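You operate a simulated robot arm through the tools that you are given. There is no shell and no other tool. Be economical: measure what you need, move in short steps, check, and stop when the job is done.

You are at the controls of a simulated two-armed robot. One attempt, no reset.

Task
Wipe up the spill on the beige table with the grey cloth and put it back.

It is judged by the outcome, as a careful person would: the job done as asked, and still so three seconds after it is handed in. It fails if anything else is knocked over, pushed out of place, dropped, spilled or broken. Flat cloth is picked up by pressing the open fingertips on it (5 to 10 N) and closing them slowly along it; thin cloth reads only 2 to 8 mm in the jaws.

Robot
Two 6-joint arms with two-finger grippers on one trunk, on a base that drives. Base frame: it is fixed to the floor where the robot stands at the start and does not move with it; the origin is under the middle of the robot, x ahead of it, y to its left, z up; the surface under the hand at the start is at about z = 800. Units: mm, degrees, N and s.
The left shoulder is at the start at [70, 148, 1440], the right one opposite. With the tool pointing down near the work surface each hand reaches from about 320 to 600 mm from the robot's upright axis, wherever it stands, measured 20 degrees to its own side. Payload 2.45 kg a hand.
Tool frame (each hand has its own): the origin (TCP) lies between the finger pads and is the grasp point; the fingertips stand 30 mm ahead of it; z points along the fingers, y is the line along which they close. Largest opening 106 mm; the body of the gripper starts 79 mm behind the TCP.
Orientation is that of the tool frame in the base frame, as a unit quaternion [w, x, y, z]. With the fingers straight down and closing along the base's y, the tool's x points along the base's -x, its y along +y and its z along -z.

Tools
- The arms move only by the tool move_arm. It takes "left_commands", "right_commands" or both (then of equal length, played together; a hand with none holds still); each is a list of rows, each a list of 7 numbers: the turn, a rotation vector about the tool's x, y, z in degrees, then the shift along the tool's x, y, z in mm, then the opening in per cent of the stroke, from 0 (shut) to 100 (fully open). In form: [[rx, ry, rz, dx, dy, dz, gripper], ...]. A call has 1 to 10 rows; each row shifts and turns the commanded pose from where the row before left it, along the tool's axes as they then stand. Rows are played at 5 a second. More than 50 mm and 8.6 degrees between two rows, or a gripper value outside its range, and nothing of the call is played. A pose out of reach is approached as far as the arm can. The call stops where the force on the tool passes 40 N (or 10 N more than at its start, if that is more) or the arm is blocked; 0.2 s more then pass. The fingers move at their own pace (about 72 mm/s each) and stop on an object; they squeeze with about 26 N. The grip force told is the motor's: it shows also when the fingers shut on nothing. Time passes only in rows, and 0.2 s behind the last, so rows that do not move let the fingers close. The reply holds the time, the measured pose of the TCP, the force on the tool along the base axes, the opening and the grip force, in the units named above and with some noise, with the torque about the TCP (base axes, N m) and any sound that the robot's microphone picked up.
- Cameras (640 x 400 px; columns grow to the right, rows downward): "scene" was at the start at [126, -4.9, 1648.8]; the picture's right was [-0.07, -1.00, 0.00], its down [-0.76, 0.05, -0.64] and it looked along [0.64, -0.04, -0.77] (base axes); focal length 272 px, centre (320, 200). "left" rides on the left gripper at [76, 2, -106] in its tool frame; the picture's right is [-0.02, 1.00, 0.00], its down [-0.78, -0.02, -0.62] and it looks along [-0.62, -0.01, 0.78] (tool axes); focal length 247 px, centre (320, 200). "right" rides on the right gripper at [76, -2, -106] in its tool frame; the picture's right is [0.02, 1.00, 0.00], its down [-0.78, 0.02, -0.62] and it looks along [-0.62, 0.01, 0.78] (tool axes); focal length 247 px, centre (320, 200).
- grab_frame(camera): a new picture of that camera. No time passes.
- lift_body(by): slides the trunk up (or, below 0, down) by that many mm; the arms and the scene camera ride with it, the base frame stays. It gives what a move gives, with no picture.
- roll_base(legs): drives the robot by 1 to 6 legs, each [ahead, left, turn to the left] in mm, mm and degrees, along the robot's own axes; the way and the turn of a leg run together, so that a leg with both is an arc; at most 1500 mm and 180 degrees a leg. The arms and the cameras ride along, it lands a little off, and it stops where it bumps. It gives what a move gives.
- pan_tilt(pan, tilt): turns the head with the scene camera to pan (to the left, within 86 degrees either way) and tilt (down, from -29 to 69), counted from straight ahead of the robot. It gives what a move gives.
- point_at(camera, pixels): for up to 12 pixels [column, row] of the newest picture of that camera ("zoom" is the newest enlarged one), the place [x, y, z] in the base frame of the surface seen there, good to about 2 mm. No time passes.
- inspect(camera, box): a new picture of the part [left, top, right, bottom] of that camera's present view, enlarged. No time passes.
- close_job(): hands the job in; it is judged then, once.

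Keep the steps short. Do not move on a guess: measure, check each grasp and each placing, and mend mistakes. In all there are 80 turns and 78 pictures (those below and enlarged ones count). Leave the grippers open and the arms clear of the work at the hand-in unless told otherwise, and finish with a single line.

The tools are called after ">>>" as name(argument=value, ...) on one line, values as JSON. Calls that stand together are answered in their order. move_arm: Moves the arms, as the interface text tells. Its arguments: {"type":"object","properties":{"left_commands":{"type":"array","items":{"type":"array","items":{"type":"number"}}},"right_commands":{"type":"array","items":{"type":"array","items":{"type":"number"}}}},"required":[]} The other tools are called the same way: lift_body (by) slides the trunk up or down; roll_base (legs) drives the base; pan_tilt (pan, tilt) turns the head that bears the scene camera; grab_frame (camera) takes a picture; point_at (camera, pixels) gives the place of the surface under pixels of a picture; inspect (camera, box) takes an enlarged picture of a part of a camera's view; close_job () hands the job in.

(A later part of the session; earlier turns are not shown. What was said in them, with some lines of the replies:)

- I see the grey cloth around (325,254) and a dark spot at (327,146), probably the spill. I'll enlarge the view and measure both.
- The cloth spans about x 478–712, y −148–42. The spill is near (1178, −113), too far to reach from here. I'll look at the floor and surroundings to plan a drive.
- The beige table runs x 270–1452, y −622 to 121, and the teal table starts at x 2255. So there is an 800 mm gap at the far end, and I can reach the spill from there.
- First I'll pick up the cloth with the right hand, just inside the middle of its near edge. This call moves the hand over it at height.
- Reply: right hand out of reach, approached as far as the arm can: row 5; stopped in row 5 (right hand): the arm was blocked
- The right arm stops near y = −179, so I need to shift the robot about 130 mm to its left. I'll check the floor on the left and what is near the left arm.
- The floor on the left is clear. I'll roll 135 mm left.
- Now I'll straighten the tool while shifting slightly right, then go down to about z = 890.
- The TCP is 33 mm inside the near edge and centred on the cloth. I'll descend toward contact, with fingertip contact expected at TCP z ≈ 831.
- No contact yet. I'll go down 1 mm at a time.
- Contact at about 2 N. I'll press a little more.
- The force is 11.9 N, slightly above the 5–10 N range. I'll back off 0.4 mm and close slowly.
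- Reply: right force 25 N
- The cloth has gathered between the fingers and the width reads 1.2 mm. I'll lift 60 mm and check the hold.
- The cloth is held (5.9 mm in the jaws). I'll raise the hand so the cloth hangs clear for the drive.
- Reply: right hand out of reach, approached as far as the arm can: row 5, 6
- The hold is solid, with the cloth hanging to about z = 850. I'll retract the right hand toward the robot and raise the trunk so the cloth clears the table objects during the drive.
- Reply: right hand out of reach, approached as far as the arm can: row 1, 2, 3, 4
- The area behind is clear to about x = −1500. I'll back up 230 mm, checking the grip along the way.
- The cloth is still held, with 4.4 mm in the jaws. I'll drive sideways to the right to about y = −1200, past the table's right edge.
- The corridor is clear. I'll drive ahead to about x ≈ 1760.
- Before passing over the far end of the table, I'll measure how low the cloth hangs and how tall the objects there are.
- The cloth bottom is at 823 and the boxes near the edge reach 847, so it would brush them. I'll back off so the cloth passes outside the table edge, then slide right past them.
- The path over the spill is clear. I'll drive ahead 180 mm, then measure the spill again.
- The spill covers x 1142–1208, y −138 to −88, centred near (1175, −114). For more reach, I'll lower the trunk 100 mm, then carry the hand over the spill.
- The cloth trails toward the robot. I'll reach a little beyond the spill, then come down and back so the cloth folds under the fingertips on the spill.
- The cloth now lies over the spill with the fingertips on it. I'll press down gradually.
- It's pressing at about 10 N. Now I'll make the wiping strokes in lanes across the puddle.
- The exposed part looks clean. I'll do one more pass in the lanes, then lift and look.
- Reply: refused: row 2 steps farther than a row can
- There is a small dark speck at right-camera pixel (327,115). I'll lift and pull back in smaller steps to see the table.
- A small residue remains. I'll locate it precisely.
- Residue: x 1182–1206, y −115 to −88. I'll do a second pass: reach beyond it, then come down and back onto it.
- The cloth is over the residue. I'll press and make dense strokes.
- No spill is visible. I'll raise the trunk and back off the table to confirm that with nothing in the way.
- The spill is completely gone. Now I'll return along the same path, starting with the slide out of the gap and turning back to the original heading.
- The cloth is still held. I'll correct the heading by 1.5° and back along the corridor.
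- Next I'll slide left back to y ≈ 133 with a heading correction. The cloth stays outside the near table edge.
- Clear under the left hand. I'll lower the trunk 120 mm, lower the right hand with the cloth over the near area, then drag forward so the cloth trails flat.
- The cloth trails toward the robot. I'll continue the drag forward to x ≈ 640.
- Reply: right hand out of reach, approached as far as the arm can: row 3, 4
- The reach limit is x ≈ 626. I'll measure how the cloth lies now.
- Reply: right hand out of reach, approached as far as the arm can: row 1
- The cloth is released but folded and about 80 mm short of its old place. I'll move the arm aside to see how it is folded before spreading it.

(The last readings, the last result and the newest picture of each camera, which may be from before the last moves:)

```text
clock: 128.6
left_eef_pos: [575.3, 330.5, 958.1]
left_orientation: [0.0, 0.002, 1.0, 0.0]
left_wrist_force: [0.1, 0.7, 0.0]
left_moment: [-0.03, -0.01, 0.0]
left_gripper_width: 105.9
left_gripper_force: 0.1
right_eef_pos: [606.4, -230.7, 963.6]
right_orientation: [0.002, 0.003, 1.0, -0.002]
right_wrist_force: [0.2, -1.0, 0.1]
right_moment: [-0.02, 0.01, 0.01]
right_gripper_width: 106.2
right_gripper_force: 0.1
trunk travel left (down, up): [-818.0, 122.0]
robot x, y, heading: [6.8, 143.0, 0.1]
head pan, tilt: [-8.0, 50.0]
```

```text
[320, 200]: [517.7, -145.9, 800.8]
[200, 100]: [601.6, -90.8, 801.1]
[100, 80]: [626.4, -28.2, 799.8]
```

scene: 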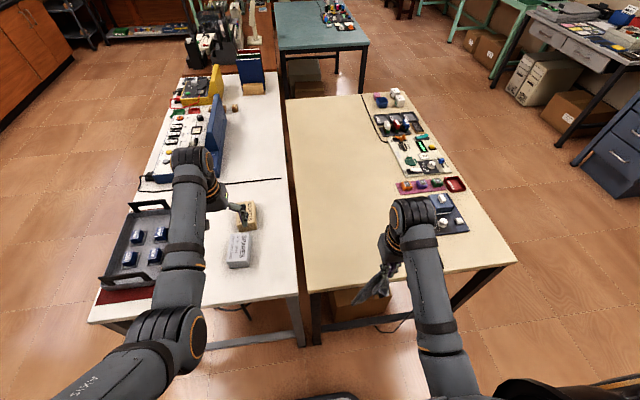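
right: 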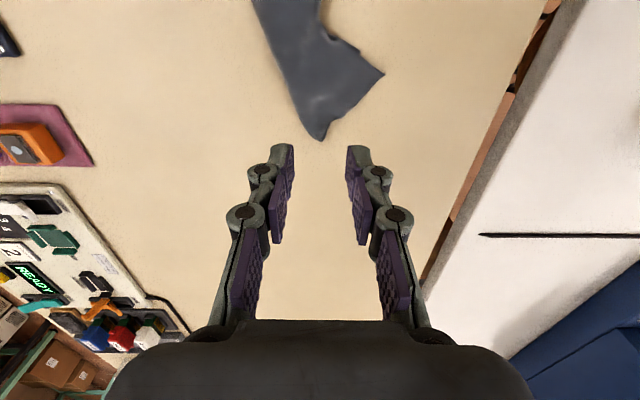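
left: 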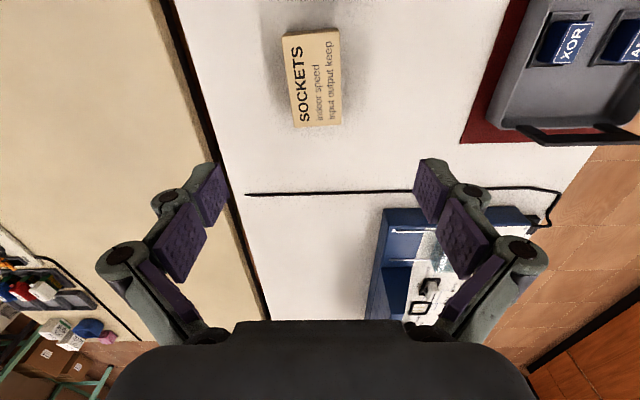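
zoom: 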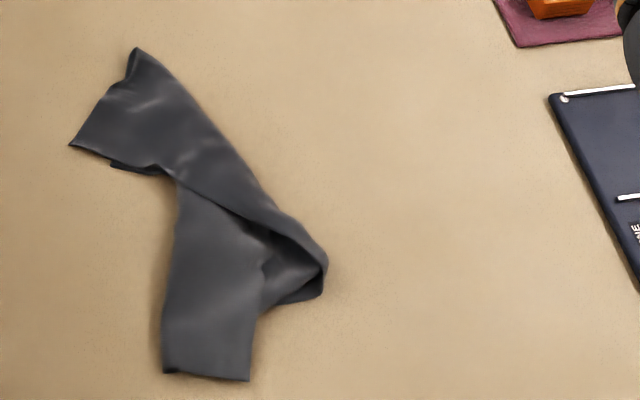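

>>> inspect(camera="scene", box=[350, 215, 410, 290])

```text
5.33 times, centred on (380, 252) of scene
```

zoom: 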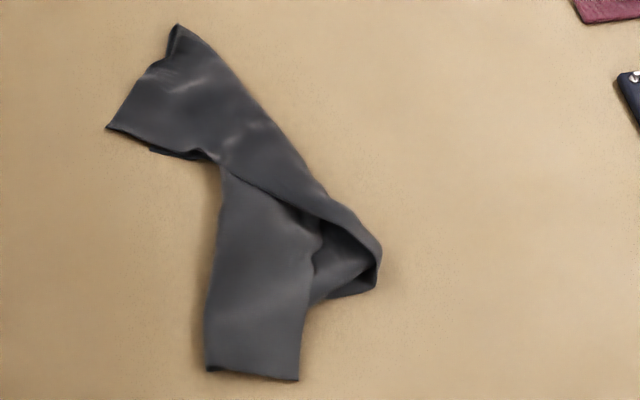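

The strip's corner at about (578, 0) is a flap folded over the rest. I'll pinch that corner and fold it back over toward +x/−y. First I'll move above it.

>>> move_arm(right_commands=[[0, 0, 0, 5, 44, 0, 50], [0, 0, 0, 5, 44, 0, 50], [0, 0, 0, 5, 44, 10, 50], [0, 0, 0, 5, 44, 20, 50], [0, 0, 0, 4, 40, 25, 50], [0, 0, 0, 0, 0, 45, 50], [0, 0, 0, 0, 0, 20, 50], [0, 0, 0, 0, 0, 8, 50], [0, 0, 0, 0, 0, 0, 50]])

>>> grab_frame(camera="right")

```text
clock: 130.6
left_eef_pos: [574.4, 329.6, 959.0]
left_orientation: [0.0, 0.002, 1.0, 0.0]
left_wrist_force: [-0.1, -0.6, -0.3]
left_moment: [0.0, 0.01, -0.02]
left_gripper_width: 105.6
left_gripper_force: 0.0
right_eef_pos: [582.6, -14.6, 833.8]
right_orientation: [0.003, 0.003, 1.0, -0.001]
right_wrist_force: [-0.1, 0.1, 0.1]
right_moment: [0.01, 0.02, -0.02]
right_gripper_width: 53.2
right_gripper_force: 0.0
trunk travel left (down, up): [-818.0, 122.0]
robot x, y, heading: [1.2, 142.1, -0.2]
head pan, tilt: [-8.0, 50.0]
```

```text
15 pictures are left
```

right: 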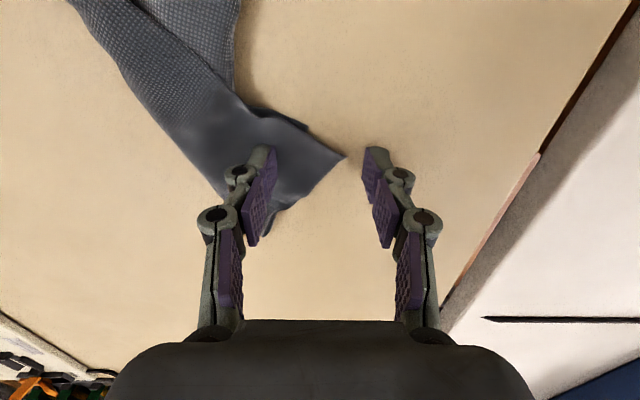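

The corner is between the fingers. I'll press lightly and close slowly.

>>> move_arm(right_commands=[[0, 0, 0, 0, 0, 2, 50], [0, 0, 0, 0, 0, 2, 50], [0, 0, 0, 0, 0, 0, 42], [0, 0, 0, 0, 0, 0, 34], [0, 0, 0, 0, 0, -0.5, 26], [0, 0, 0, 0, 0, 0, 18], [0, 0, 0, 0, 0, 0, 10], [0, 0, 0, 0, 0, 0, 2], [0, 0, 0, 0, 0, 0, 0], [0, 0, 0, 0, 0, 0, 0]])

>>> move_arm(right_commands=[[0, 0, 0, 0, 0, -25, 0], [0, 0, 0, 0, 0, -25, 0], [0, 0, 0, 0, 0, 0, 0]])

>>> grab_frame(camera="right")

```text
clock: 132.8
left_eef_pos: [575.4, 330.0, 958.8]
left_orientation: [0.0, 0.002, 1.0, 0.0]
left_wrist_force: [0.3, -0.5, 0.4]
left_moment: [0.01, -0.01, 0.0]
left_gripper_width: 105.9
left_gripper_force: 0.1
right_eef_pos: [581.5, -14.0, 829.6]
right_orientation: [0.001, 0.002, 1.0, 0.0]
right_wrist_force: [-0.1, 0.4, 1.4]
right_moment: [0.13, -0.05, 0.0]
right_gripper_width: 0.9
right_gripper_force: 21.3
trunk travel left (down, up): [-818.0, 122.0]
robot x, y, heading: [-0.4, 143.5, -0.1]
head pan, tilt: [-8.0, 50.0]
```

```text
clock: 133.6
left_eef_pos: [575.2, 328.7, 957.0]
left_orientation: [-0.001, 0.001, 1.0, 0.0]
left_wrist_force: [0.2, 0.9, -0.2]
left_moment: [0.02, 0.03, -0.02]
left_gripper_width: 106.1
left_gripper_force: 0.0
right_eef_pos: [582.2, -13.1, 882.8]
right_orientation: [0.002, 0.002, 1.0, -0.001]
right_wrist_force: [-0.3, -0.3, 0.6]
right_moment: [-0.03, 0.04, 0.0]
right_gripper_width: 2.8
right_gripper_force: 24.6
trunk travel left (down, up): [-818.0, 122.0]
robot x, y, heading: [1.2, 139.4, -0.4]
head pan, tilt: [-8.0, 50.0]
```

```text
14 pictures are left
```

right: 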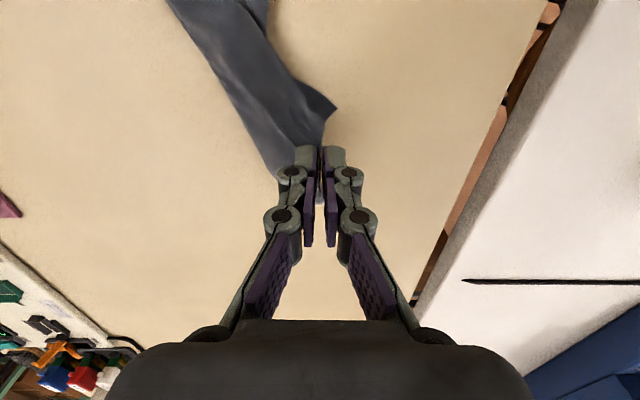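

It's gripped. I'll carry the corner over toward (605, −145) and lower it.

>>> move_arm(right_commands=[[0, 0, 0, -4, -35, -5, 0], [0, 0, 0, -6, -35, 0, 0], [0, 0, 0, -6, -35, 0, 0], [0, 0, 0, -4, -28, 15, 0], [0, 0, 0, 0, -8, 25, 0], [0, 0, 0, 0, 0, 8, 0], [0, 0, 0, 0, 0, 0, 0]])

>>> inspect(camera="scene", box=[340, 200, 440, 290])

```text
clock: 135.2
left_eef_pos: [574.5, 329.6, 959.3]
left_orientation: [0.0, 0.002, 1.0, 0.0]
left_wrist_force: [-0.3, -0.2, 0.5]
left_moment: [-0.02, 0.01, -0.02]
left_gripper_width: 106.1
left_gripper_force: 0.0
right_eef_pos: [603.7, -156.1, 839.5]
right_orientation: [0.002, 0.003, 1.0, -0.001]
right_wrist_force: [0.0, 0.7, 1.2]
right_moment: [-0.05, 0.01, 0.0]
right_gripper_width: 1.9
right_gripper_force: 29.1
trunk travel left (down, up): [-818.0, 122.0]
robot x, y, heading: [3.4, 140.1, -0.3]
head pan, tilt: [-8.0, 50.0]
```

```text
4.44 times, centred on (390, 245) of scene
```

zoom: 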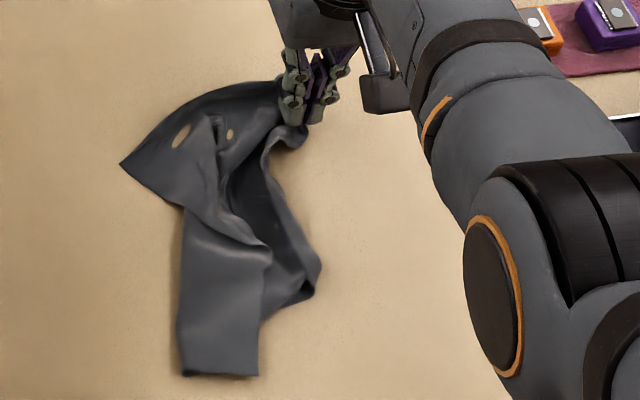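

The cloth opened up a lot. I'll release here and look again with the arm raised aside.

>>> move_arm(right_commands=[[0, 0, 0, -8, -4, 6, 0], [0, 0, 0, 0, 0, 0, 30], [0, 0, 0, 0, 0, 0, 30], [0, 0, 0, 0, 0, -30, 40], [0, 0, 0, 0, 0, -40, 50], [0, 0, 0, 0, -45, -30, 50], [0, 0, 0, 0, -45, 0, 50], [0, 0, 0, 0, 0, 0, 50]])

>>> inspect(camera="scene", box=[340, 200, 440, 290])

>>> point_at(camera="zoom", pixels=[[125, 163], [285, 80], [200, 100], [305, 135], [315, 275], [285, 300], [256, 374], [184, 374], [230, 230], [180, 205]])

```text
refused: row 6 steps farther than a row can; nothing moved
```

```text
4.44 times, centred on (390, 245) of scene
```

zoom: 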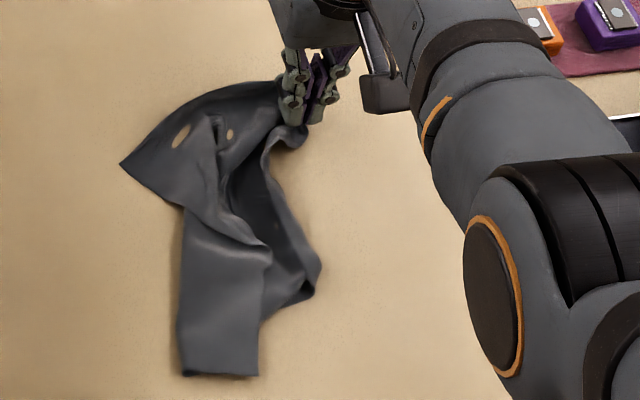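

```text
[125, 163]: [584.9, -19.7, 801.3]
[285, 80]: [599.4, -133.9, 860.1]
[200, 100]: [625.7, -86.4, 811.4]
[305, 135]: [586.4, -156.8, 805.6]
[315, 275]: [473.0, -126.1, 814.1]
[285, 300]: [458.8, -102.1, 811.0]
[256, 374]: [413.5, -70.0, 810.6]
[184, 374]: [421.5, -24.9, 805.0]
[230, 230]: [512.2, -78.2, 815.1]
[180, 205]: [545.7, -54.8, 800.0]
```

>>> move_arm(right_commands=[[0, 0, 0, -8, -4, 6, 0], [0, 0, 0, 0, 0, 0, 30], [0, 0, 0, 0, 0, 0, 30], [0, 0, 0, 0, 0, -30, 40], [0, 0, 0, 0, 0, -40, 50], [0, 0, 0, 10, -40, -25, 50], [0, 0, 0, 0, -45, 0, 50], [0, 0, 0, 0, 0, 0, 50]])

>>> inspect(camera="scene", box=[340, 200, 440, 290])

>>> point_at(camera="zoom", pixels=[[125, 163], [285, 80], [200, 100], [305, 135], [315, 275], [285, 300], [256, 374], [184, 374], [230, 230], [180, 205]])

```text
clock: 137.0
left_eef_pos: [575.7, 330.9, 958.5]
left_orientation: [0.0, 0.001, 1.0, -0.001]
left_wrist_force: [0.2, 0.0, 0.6]
left_moment: [-0.05, 0.04, -0.01]
left_gripper_width: 106.3
left_gripper_force: 0.0
right_eef_pos: [599.7, -240.9, 927.9]
right_orientation: [0.001, 0.003, 1.0, -0.001]
right_wrist_force: [-0.3, -0.2, -1.0]
right_moment: [-0.03, 0.02, 0.02]
right_gripper_width: 52.9
right_gripper_force: 0.1
trunk travel left (down, up): [-818.0, 122.0]
robot x, y, heading: [0.6, 142.4, -0.5]
head pan, tilt: [-8.0, 50.0]
```

```text
4.44 times, centred on (390, 245) of scene
```

zoom: 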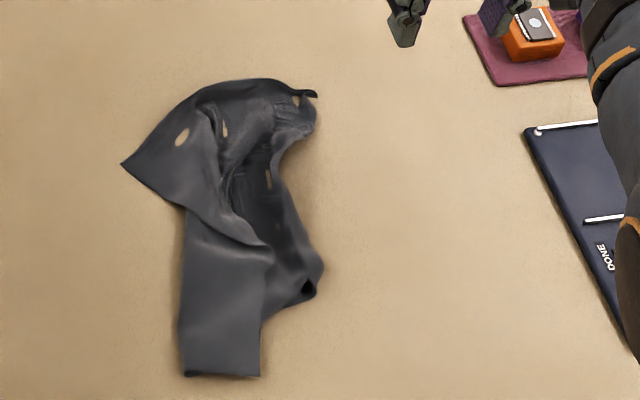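

```text
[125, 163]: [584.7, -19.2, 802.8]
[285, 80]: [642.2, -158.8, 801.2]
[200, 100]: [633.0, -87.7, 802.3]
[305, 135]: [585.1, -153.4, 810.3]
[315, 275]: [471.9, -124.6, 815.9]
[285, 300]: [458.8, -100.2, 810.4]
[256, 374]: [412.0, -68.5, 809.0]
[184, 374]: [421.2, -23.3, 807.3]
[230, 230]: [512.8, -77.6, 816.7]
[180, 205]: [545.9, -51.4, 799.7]
```

Much better: the cloth now spans x 412–642, y −160 to −19. Its lower part is still folded narrow. I'll pinch the lower-left corner at about (430, −33) and carry it toward +y.

>>> move_arm(right_commands=[[0, 0, 0, 33, 34, 0, 40], [0, 0, 0, 33, 34, 0, 40], [0, 0, 0, 33, 34, 0, 40], [0, 0, 0, 33, 34, 0, 40], [0, 0, 0, 34, 36, 0, 40], [0, 0, 0, 0, 36, 10, 40], [0, 0, 0, 0, 0, 45, 40], [0, 0, 0, 0, 0, 30, 40], [0, 0, 0, 0, 0, 8, 40], [0, 0, 0, 0, 0, 0, 40]])

>>> grab_frame(camera="right")

```text
clock: 139.2
left_eef_pos: [574.4, 328.0, 959.7]
left_orientation: [0.0, 0.002, 1.0, 0.0]
left_wrist_force: [-0.8, -0.1, 0.4]
left_moment: [0.02, -0.02, 0.01]
left_gripper_width: 105.8
left_gripper_force: 0.1
right_eef_pos: [433.8, -37.1, 834.0]
right_orientation: [0.002, 0.003, 1.0, -0.001]
right_wrist_force: [0.6, 0.0, -0.5]
right_moment: [-0.02, 0.03, 0.02]
right_gripper_width: 42.5
right_gripper_force: 0.0
trunk travel left (down, up): [-818.0, 122.0]
robot x, y, heading: [2.6, 140.0, -0.2]
head pan, tilt: [-8.0, 50.0]
```

```text
10 pictures are left
```

right: 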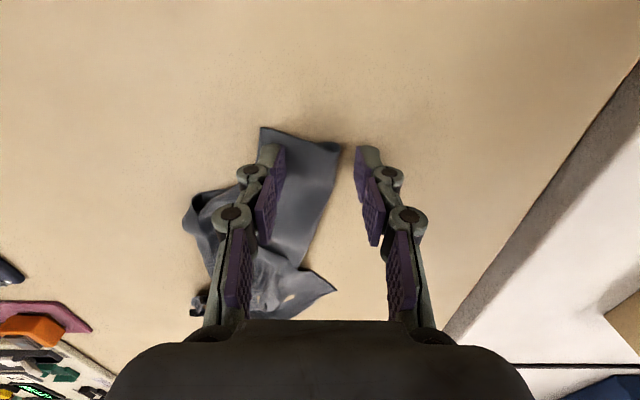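

>>> move_arm(right_commands=[[0, 0, 0, 0, 0, 2, 40], [0, 0, 0, 0, 0, 2, 40], [0, 0, 0, 0, 0, 0, 32], [0, 0, 0, 0, 0, 0, 24], [0, 0, 0, 0, 0, -0.5, 16], [0, 0, 0, 0, 0, 0, 8], [0, 0, 0, 0, 0, 0, 0], [0, 0, 0, 0, 0, 0, 0], [0, 0, 0, 0, 0, -15, 0], [0, 0, 0, 0, 0, -20, 0]])

>>> move_arm(right_commands=[[0, 0, 0, -5, 20, 0, 0], [0, 0, 0, -5, 20, 0, 0], [0, 0, 0, -5, 20, 0, 0], [0, 0, 0, -5, 15, 10, 0], [0, 0, 0, 0, 10, 10, 0], [0, 0, 0, 0, 0, 8, 0], [0, 0, 0, 0, 0, 0, 0]])

>>> inspect(camera="scene", box=[320, 190, 440, 290])

```text
clock: 141.4
left_eef_pos: [574.2, 330.1, 959.2]
left_orientation: [0.0, 0.001, 1.0, 0.0]
left_wrist_force: [0.0, -0.2, -0.2]
left_moment: [-0.02, -0.04, 0.03]
left_gripper_width: 106.2
left_gripper_force: 0.0
right_eef_pos: [433.2, -35.3, 864.5]
right_orientation: [0.002, 0.002, 1.0, -0.003]
right_wrist_force: [0.7, -0.6, 0.3]
right_moment: [0.0, 0.03, -0.01]
right_gripper_width: 3.4
right_gripper_force: 24.0
trunk travel left (down, up): [-818.0, 122.0]
robot x, y, heading: [0.2, 142.9, -0.2]
head pan, tilt: [-8.0, 50.0]
```

```text
clock: 142.4
left_eef_pos: [575.6, 328.6, 958.4]
left_orientation: [-0.001, 0.002, 1.0, -0.001]
left_wrist_force: [-0.1, 0.1, -0.7]
left_moment: [0.04, 0.02, 0.0]
left_gripper_width: 105.9
left_gripper_force: 0.1
right_eef_pos: [447.4, -41.7, 837.1]
right_orientation: [-0.005, 0.01, 0.997, -0.076]
right_wrist_force: [0.3, -1.7, 0.6]
right_moment: [0.01, 0.02, 0.01]
right_gripper_width: 4.3
right_gripper_force: 27.7
trunk travel left (down, up): [-818.0, 122.0]
robot x, y, heading: [2.7, 144.6, -0.1]
head pan, tilt: [-8.0, 50.0]
stopped in row 5 (right hand): the arm was blocked; the commanded pose is now the measured one
```

```text
4.00 times, centred on (380, 240) of scene
```

zoom: 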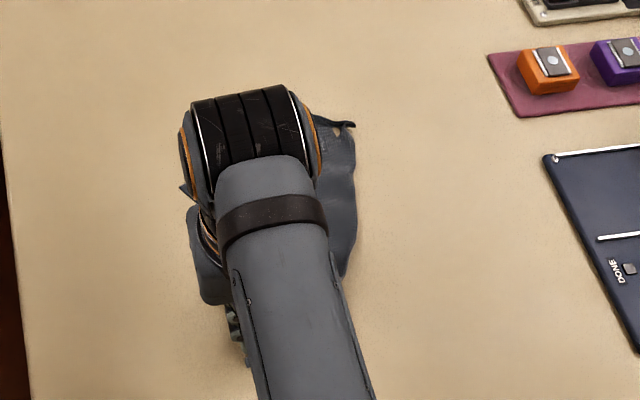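

The arm hit a joint limit on the inside. Keeping hold of the cloth, I'll move the base left 75 mm to carry the corner over.

>>> move_arm(right_commands=[[0, 0, 0, 0, -5, -12, 0], [0, 0, 0, 0, 0, 0, 0]])

>>> roll_base(legs=[[0, 85, 0]])

>>> move_arm(right_commands=[[-4.3, 0, -1, -8, -4, 4, 0], [-4.3, 0, 0, -8, 0, 4, 0], [0, 0, 0, 0, 0, 6, 0], [0, 0, 0, 0, 0, 0, 0]])

>>> inspect(camera="scene", box=[340, 190, 460, 290])

```text
clock: 143.0
left_eef_pos: [574.8, 330.3, 960.1]
left_orientation: [0.0, 0.002, 1.0, 0.001]
left_wrist_force: [0.0, 0.2, 0.4]
left_moment: [0.02, -0.01, -0.02]
left_gripper_width: 106.1
left_gripper_force: 0.0
right_eef_pos: [447.6, -45.3, 849.9]
right_orientation: [-0.006, 0.01, 0.997, -0.075]
right_wrist_force: [0.5, 0.0, 0.2]
right_moment: [0.06, 0.04, -0.03]
right_gripper_width: 3.7
right_gripper_force: 33.8
trunk travel left (down, up): [-818.0, 122.0]
robot x, y, heading: [0.3, 149.3, -0.3]
head pan, tilt: [-8.0, 50.0]
```

```text
clock: 144.1
left_eef_pos: [575.7, 413.0, 959.9]
left_orientation: [0.0, 0.001, 1.0, 0.001]
left_wrist_force: [-0.3, -0.2, 0.4]
left_moment: [0.02, 0.01, 0.01]
left_gripper_width: 106.0
left_gripper_force: 0.1
right_eef_pos: [447.0, 37.2, 849.2]
right_orientation: [-0.006, 0.01, 0.997, -0.074]
right_wrist_force: [0.1, -0.9, -1.1]
right_moment: [0.0, 0.01, 0.02]
right_gripper_width: 4.8
right_gripper_force: 25.4
trunk travel left (down, up): [-818.0, 122.0]
robot x, y, heading: [1.0, 228.2, -0.1]
head pan, tilt: [-8.0, 50.0]
```

```text
clock: 145.1
left_eef_pos: [574.3, 412.2, 959.4]
left_orientation: [-0.001, 0.002, 1.0, 0.0]
left_wrist_force: [-1.1, -0.1, 0.5]
left_moment: [0.03, 0.0, -0.02]
left_gripper_width: 106.1
left_gripper_force: 0.1
right_eef_pos: [464.0, 33.1, 834.9]
right_orientation: [-0.006, 0.002, 1.0, 0.001]
right_wrist_force: [-0.1, 0.3, -0.5]
right_moment: [0.03, 0.02, -0.01]
right_gripper_width: 5.1
right_gripper_force: 27.4
trunk travel left (down, up): [-818.0, 122.0]
robot x, y, heading: [1.6, 224.7, -0.3]
head pan, tilt: [-8.0, 50.0]
```

```text
4.00 times, centred on (400, 240) of scene
```

zoom: 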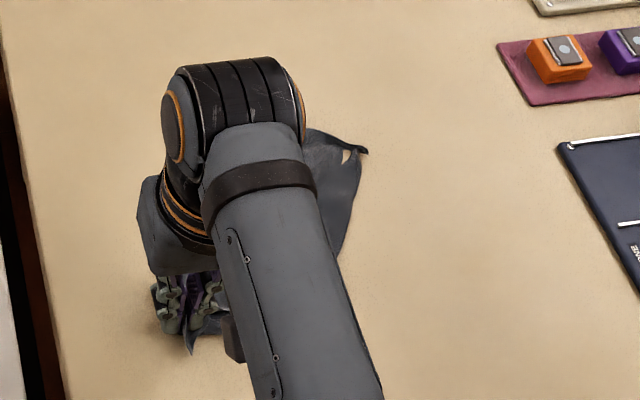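

The held corner is at (464, 33), and its original spot was (482, 42). I'll nudge it to x ≈ 476, release, and lift aside to look.

>>> move_arm(right_commands=[[0, 0, 0, -12, 4, 2, 0], [0, 0, 0, 0, 0, 2, 0], [0, 0, 0, 0, 0, 0, 25], [0, 0, 0, 0, 0, 0, 25], [0, 0, 0, 0, 0, -30, 30], [0, 0, 0, 0, 0, -40, 40], [0, 0, 0, 0, -40, -25, 50], [0, 0, 0, 0, -45, 0, 50], [0, 0, 0, 0, -45, 0, 50], [0, 0, 0, 0, -45, 0, 50]])

>>> move_arm(right_commands=[[0, 0, 0, 0, -45, 0, 50], [0, 0, 0, 0, -45, 0, 50], [0, 0, 0, 0, 0, 0, 50]])

>>> inspect(camera="scene", box=[340, 190, 460, 290])

>>> point_at(camera="zoom", pixels=[[185, 350], [160, 300], [310, 130], [365, 150], [340, 250], [200, 200], [270, 220], [260, 320], [170, 230]])

```text
clock: 147.3
left_eef_pos: [575.8, 410.9, 960.1]
left_orientation: [0.0, 0.002, 1.0, 0.001]
left_wrist_force: [0.1, -0.5, 0.5]
left_moment: [0.05, -0.01, -0.02]
left_gripper_width: 106.2
left_gripper_force: 0.1
right_eef_pos: [478.0, -137.4, 929.3]
right_orientation: [-0.007, 0.002, 1.0, 0.002]
right_wrist_force: [-0.8, -1.0, 0.3]
right_moment: [0.06, -0.01, 0.0]
right_gripper_width: 53.0
right_gripper_force: 0.1
trunk travel left (down, up): [-818.0, 122.0]
robot x, y, heading: [2.0, 223.6, -0.1]
head pan, tilt: [-8.0, 50.0]
```

```text
clock: 148.1
left_eef_pos: [575.2, 413.7, 958.7]
left_orientation: [0.0, 0.002, 1.0, -0.001]
left_wrist_force: [0.5, -0.2, 0.3]
left_moment: [0.0, 0.0, 0.01]
left_gripper_width: 106.1
left_gripper_force: 0.0
right_eef_pos: [476.2, -225.1, 927.7]
right_orientation: [-0.007, 0.001, 1.0, 0.0]
right_wrist_force: [0.3, -0.7, -0.2]
right_moment: [-0.03, 0.0, 0.0]
right_gripper_width: 52.9
right_gripper_force: 0.0
trunk travel left (down, up): [-818.0, 122.0]
robot x, y, heading: [-0.8, 230.4, -0.3]
head pan, tilt: [-8.0, 50.0]
```

```text
4.00 times, centred on (400, 240) of scene
```

zoom: 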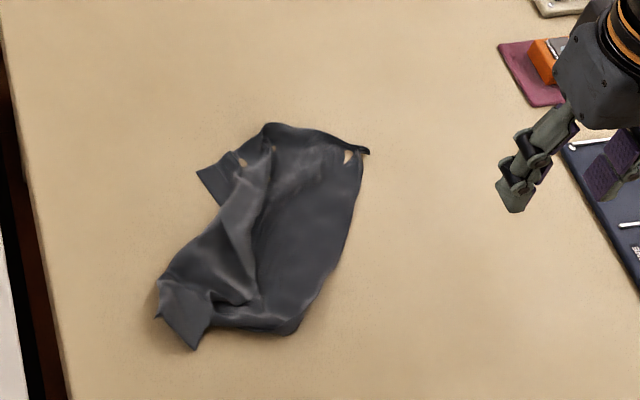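

```text
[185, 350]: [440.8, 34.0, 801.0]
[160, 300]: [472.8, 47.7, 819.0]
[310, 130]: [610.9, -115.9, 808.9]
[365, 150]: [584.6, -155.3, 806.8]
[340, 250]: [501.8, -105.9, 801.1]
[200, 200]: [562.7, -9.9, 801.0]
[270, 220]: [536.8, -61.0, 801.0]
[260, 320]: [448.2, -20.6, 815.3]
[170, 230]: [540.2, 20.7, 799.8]
```

The cloth is mostly spread now, but its centre is about 70 mm short in x. I'll reposition for more forward reach: raise the left hand, roll back right and lower the trunk. Then I'll press and slide the cloth forward.

>>> move_arm(left_commands=[[0, 0, 0, 0, 0, -30, 100], [0, 0, 0, 0, 0, -30, 100], [0, 0, 0, 0, 0, -30, 100], [0, 0, 0, 0, 0, 0, 100]], right_commands=[[0, 0, 0, -10, 40, -10, 60], [0, 0, 0, -20, 40, -10, 60], [0, 0, 0, -20, 30, -10, 60], [0, 0, 0, 0, 0, 0, 60]])

>>> roll_base(legs=[[0, -105, 0]])

>>> lift_body(by=-80)

```text
clock: 149.1
left_eef_pos: [591.5, 410.6, 1032.6]
left_orientation: [0.001, 0.001, 1.0, -0.001]
left_wrist_force: [0.0, 0.2, 0.3]
left_moment: [0.05, -0.01, 0.03]
left_gripper_width: 105.8
left_gripper_force: 0.2
left hand out of reach, approached as far as the arm can: row 3
right_eef_pos: [524.5, -119.8, 957.8]
right_orientation: [-0.006, 0.002, 1.0, 0.0]
right_wrist_force: [-0.2, -0.3, -0.1]
right_moment: [0.01, -0.05, 0.01]
right_gripper_width: 63.8
right_gripper_force: 0.1
trunk travel left (down, up): [-818.0, 122.0]
robot x, y, heading: [4.1, 227.2, -0.2]
head pan, tilt: [-8.0, 50.0]
```

```text
clock: 150.3
left_eef_pos: [592.7, 311.3, 1032.2]
left_orientation: [0.001, 0.002, 1.0, -0.001]
left_wrist_force: [0.7, 0.1, 0.1]
left_moment: [-0.01, 0.02, 0.03]
left_gripper_width: 106.1
left_gripper_force: 0.1
right_eef_pos: [526.1, -220.3, 956.7]
right_orientation: [-0.007, 0.002, 1.0, 0.0]
right_wrist_force: [0.5, -0.5, -0.4]
right_moment: [0.01, 0.0, 0.0]
right_gripper_width: 63.7
right_gripper_force: 0.1
trunk travel left (down, up): [-818.0, 122.0]
robot x, y, heading: [0.3, 122.7, -0.2]
head pan, tilt: [-8.0, 50.0]
```

```text
clock: 151.4
left_eef_pos: [591.1, 309.2, 951.8]
left_orientation: [0.001, 0.001, 1.0, 0.0]
left_wrist_force: [-0.1, -0.5, 0.6]
left_moment: [-0.02, -0.01, 0.02]
left_gripper_width: 106.2
left_gripper_force: 0.1
right_eef_pos: [525.3, -221.6, 877.4]
right_orientation: [-0.007, 0.001, 1.0, 0.0]
right_wrist_force: [-0.5, -0.8, -0.9]
right_moment: [0.03, 0.01, 0.01]
right_gripper_width: 63.8
right_gripper_force: 0.1
trunk travel left (down, up): [-738.0, 202.0]
robot x, y, heading: [6.5, 122.3, -0.3]
head pan, tilt: [-8.0, 50.0]
```

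I'll go to (580, −75) with the fingers wide open, ready to press on the far part of the cloth.

>>> move_arm(right_commands=[[0, 0, 0, -14, 37, -5, 100], [0, 0, 0, -14, 37, 0, 100], [0, 0, 0, -14, 37, 0, 100], [0, 0, 0, -13, 36, 10, 100], [0, 0, 0, 0, 0, 25, 100], [0, 0, 0, 0, 0, 12, 100], [0, 0, 0, 0, 0, 4, 100], [0, 0, 0, 0, 0, 0, 100]])

>>> grab_frame(camera="right")

```text
clock: 153.2
left_eef_pos: [592.8, 308.8, 952.8]
left_orientation: [0.0, 0.001, 1.0, 0.0]
left_wrist_force: [-0.6, 1.1, 0.0]
left_moment: [0.03, 0.0, 0.04]
left_gripper_width: 106.1
left_gripper_force: 0.0
right_eef_pos: [580.7, -74.3, 829.2]
right_orientation: [-0.007, 0.001, 1.0, 0.0]
right_wrist_force: [-0.2, 0.1, 0.2]
right_moment: [0.01, -0.01, -0.01]
right_gripper_width: 105.9
right_gripper_force: 0.1
trunk travel left (down, up): [-738.0, 202.0]
robot x, y, heading: [2.4, 123.1, -0.1]
head pan, tilt: [-8.0, 50.0]
```

```text
6 pictures are left
```

right: 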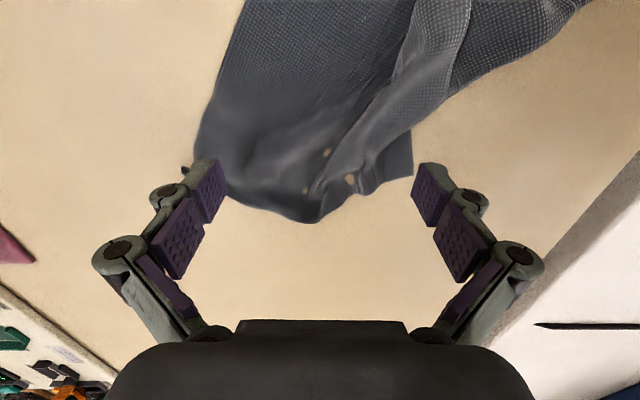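

The fingers are slightly too wide for the cloth. I'll lift a touch, narrow to 60%, move back 15 mm and press.

>>> move_arm(right_commands=[[0, 0, 0, 0, 0, -20, 100], [0, 0, 0, 15, -8, 0, 60], [0, 0, 0, 0, 0, 0, 60], [0, 0, 0, 0, 0, 14, 60], [0, 0, 0, 0, 0, 4, 60], [0, 0, 0, 0, 0, 2, 60], [0, 0, 0, 0, 0, 1, 60], [0, 0, 0, 0, 0, 0, 60]])

```text
clock: 155.0
left_eef_pos: [592.0, 308.3, 952.8]
left_orientation: [0.001, 0.001, 1.0, 0.001]
left_wrist_force: [0.2, 0.0, 0.6]
left_moment: [-0.01, -0.04, -0.02]
left_gripper_width: 106.1
left_gripper_force: 0.0
right_eef_pos: [566.8, -82.2, 830.3]
right_orientation: [-0.006, 0.002, 1.0, -0.001]
right_wrist_force: [0.3, 0.4, 0.2]
right_moment: [0.03, 0.01, 0.02]
right_gripper_width: 63.8
right_gripper_force: 0.5
trunk travel left (down, up): [-738.0, 202.0]
robot x, y, heading: [-1.8, 125.0, 0.1]
head pan, tilt: [-8.0, 50.0]
```

>>> move_arm(right_commands=[[0, 0, 0, 0, 0, 1, 60], [0, 0, 0, 0, 0, 1, 60], [0, 0, 0, 0, 0, 0, 60]])

```text
clock: 155.8
left_eef_pos: [590.8, 311.0, 953.1]
left_orientation: [0.0, 0.001, 1.0, 0.0]
left_wrist_force: [0.6, -1.0, -0.2]
left_moment: [-0.01, 0.02, 0.0]
left_gripper_width: 105.9
left_gripper_force: 0.1
right_eef_pos: [565.6, -81.5, 829.0]
right_orientation: [-0.006, 0.001, 1.0, 0.001]
right_wrist_force: [0.6, -1.0, 4.2]
right_moment: [0.12, -0.01, -0.01]
right_gripper_width: 64.5
right_gripper_force: 0.7
trunk travel left (down, up): [-738.0, 202.0]
robot x, y, heading: [-0.1, 123.9, -0.0]
head pan, tilt: [-8.0, 50.0]
```

Contact at 4.2 N. I'll press 0.7 mm more and slide forward slowly by 70 mm, with 10 mm toward +y.

>>> move_arm(right_commands=[[0, 0, 0, 0, 0, 0.7, 60], [0, 0, 0, -10, 1, 0, 60], [0, 0, 0, -10, 1, 0, 60], [0, 0, 0, -10, 1, 0, 60], [0, 0, 0, -10, 1, 0, 60], [0, 0, 0, -10, 1, 0, 60], [0, 0, 0, -10, 1, 0, 60], [0, 0, 0, -10, 1, 0, 60], [0, 0, 0, 0, 0, 0, 60]])

>>> grab_frame(camera="right")

```text
clock: 157.8
left_eef_pos: [590.1, 309.6, 953.0]
left_orientation: [0.001, 0.0, 1.0, 0.0]
left_wrist_force: [0.2, 0.3, -0.3]
left_moment: [-0.02, 0.0, 0.0]
left_gripper_width: 105.8
left_gripper_force: 0.1
right_eef_pos: [634.3, -75.8, 826.3]
right_orientation: [-0.005, 0.001, 1.0, 0.001]
right_wrist_force: [-1.7, 0.1, 11.7]
right_moment: [-0.08, -0.01, -0.04]
right_gripper_width: 64.7
right_gripper_force: 4.6
trunk travel left (down, up): [-738.0, 202.0]
robot x, y, heading: [1.1, 123.1, -0.5]
head pan, tilt: [-8.0, 50.0]
```

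```text
5 pictures are left
```

right: 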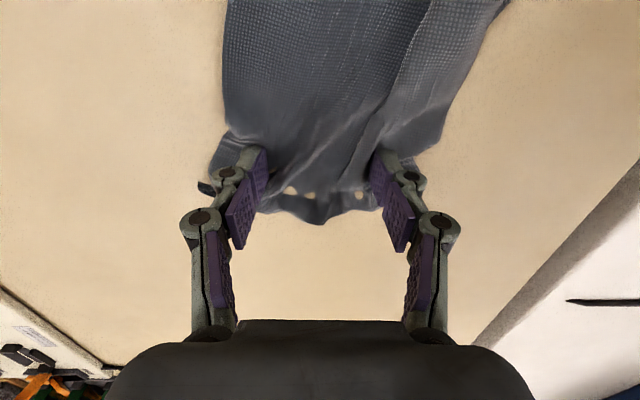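

The cloth moved with the fingers and spread nicely. I'll lift straight up and clear, then check.

>>> move_arm(right_commands=[[0, 0, 0, 0, 0, -15, 60], [0, 0, 0, 0, 0, -35, 60], [0, 0, 0, 15, 0, -40, 60], [0, 0, 0, 25, -40, 0, 60], [0, 0, 0, 25, -40, 0, 60], [0, 0, 0, 25, -40, 0, 60], [0, 0, 0, 10, -40, 0, 100], [0, 0, 0, 0, -30, 0, 100], [0, 0, 0, 0, 0, 0, 100]])

>>> lift_body(by=150)

>>> inspect(camera="scene", box=[250, 160, 490, 310])

>>> point_at(camera="zoom", pixels=[[200, 150], [240, 150], [280, 150], [200, 200], [240, 200], [280, 200], [200, 250], [240, 250], [280, 250]])

```text
clock: 159.8
left_eef_pos: [591.3, 310.9, 953.1]
left_orientation: [0.0, 0.001, 1.0, 0.0]
left_wrist_force: [0.0, 0.1, -0.6]
left_moment: [0.01, 0.01, -0.01]
left_gripper_width: 106.1
left_gripper_force: 0.1
right_eef_pos: [535.4, -266.6, 917.5]
right_orientation: [-0.006, 0.001, 1.0, 0.0]
right_wrist_force: [-0.2, 0.4, 0.6]
right_moment: [0.04, -0.03, -0.02]
right_gripper_width: 106.3
right_gripper_force: 0.0
trunk travel left (down, up): [-738.0, 202.0]
robot x, y, heading: [4.9, 124.2, -0.1]
head pan, tilt: [-8.0, 50.0]
```

```text
clock: 161.6
left_eef_pos: [592.1, 309.0, 1102.3]
left_orientation: [0.0, 0.001, 1.0, -0.001]
left_wrist_force: [-0.1, -0.6, 0.0]
left_moment: [-0.01, 0.0, 0.06]
left_gripper_width: 106.0
left_gripper_force: 0.0
right_eef_pos: [536.1, -266.8, 1065.8]
right_orientation: [-0.007, 0.001, 1.0, -0.001]
right_wrist_force: [-0.6, -0.4, 0.7]
right_moment: [0.02, 0.02, 0.02]
right_gripper_width: 106.2
right_gripper_force: 0.0
trunk travel left (down, up): [-888.0, 52.0]
robot x, y, heading: [-2.6, 123.1, -0.5]
head pan, tilt: [-8.0, 50.0]
```

```text
2.67 times, centred on (370, 235) of scene
```

zoom: 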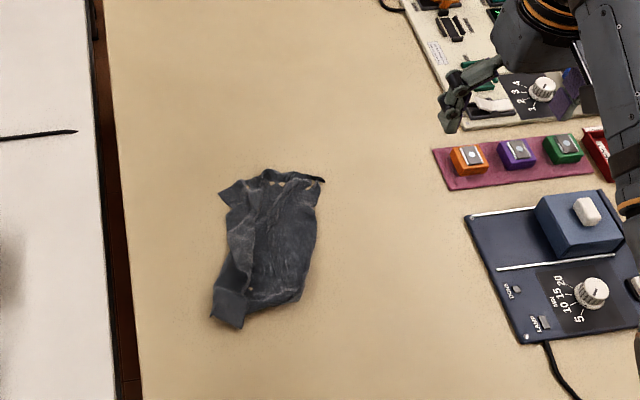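

```text
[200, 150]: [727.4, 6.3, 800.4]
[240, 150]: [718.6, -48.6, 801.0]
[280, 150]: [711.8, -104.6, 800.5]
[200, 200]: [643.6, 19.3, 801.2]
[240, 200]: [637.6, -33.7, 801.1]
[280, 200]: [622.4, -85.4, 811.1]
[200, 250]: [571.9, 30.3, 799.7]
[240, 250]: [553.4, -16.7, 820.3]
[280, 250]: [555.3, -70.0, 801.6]
```

The cloth is back over its place, roughly x 455–685, y −140 to 30, with its centre about 25 mm from the original. I'll check the whole scene before handing in.

>>> pan_tilt(pan=-8, tilt=42)

>>> grab_frame(camera="scene")

```text
clock: 162.3
left_eef_pos: [592.1, 309.5, 1102.6]
left_orientation: [0.0, 0.001, 1.0, 0.0]
left_wrist_force: [0.4, 0.1, 0.8]
left_moment: [-0.02, -0.01, 0.04]
left_gripper_width: 105.9
left_gripper_force: 0.1
right_eef_pos: [536.9, -267.5, 1067.0]
right_orientation: [-0.007, 0.001, 1.0, 0.0]
right_wrist_force: [0.5, 0.3, -0.8]
right_moment: [0.01, -0.03, -0.01]
right_gripper_width: 106.0
right_gripper_force: 0.1
trunk travel left (down, up): [-888.0, 52.0]
robot x, y, heading: [1.9, 121.5, -0.1]
head pan, tilt: [-8.0, 42.0]
```

```text
3 pictures are left
```

scene: 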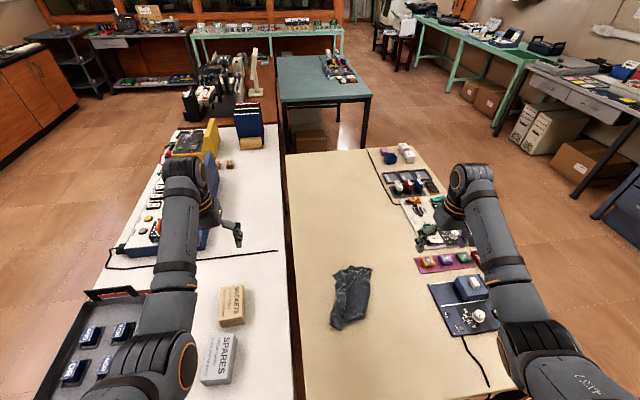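

The table is clean, nothing else has moved, the cloth is back, the grippers are open and the arms are clear. I'm handing in.

>>> close_job()

```text
The job is handed in.
```

The spill is wiped up with no residue visible, and the grey cloth is back in its place, centred about 25 mm from where it was and a little creased and narrower than before.
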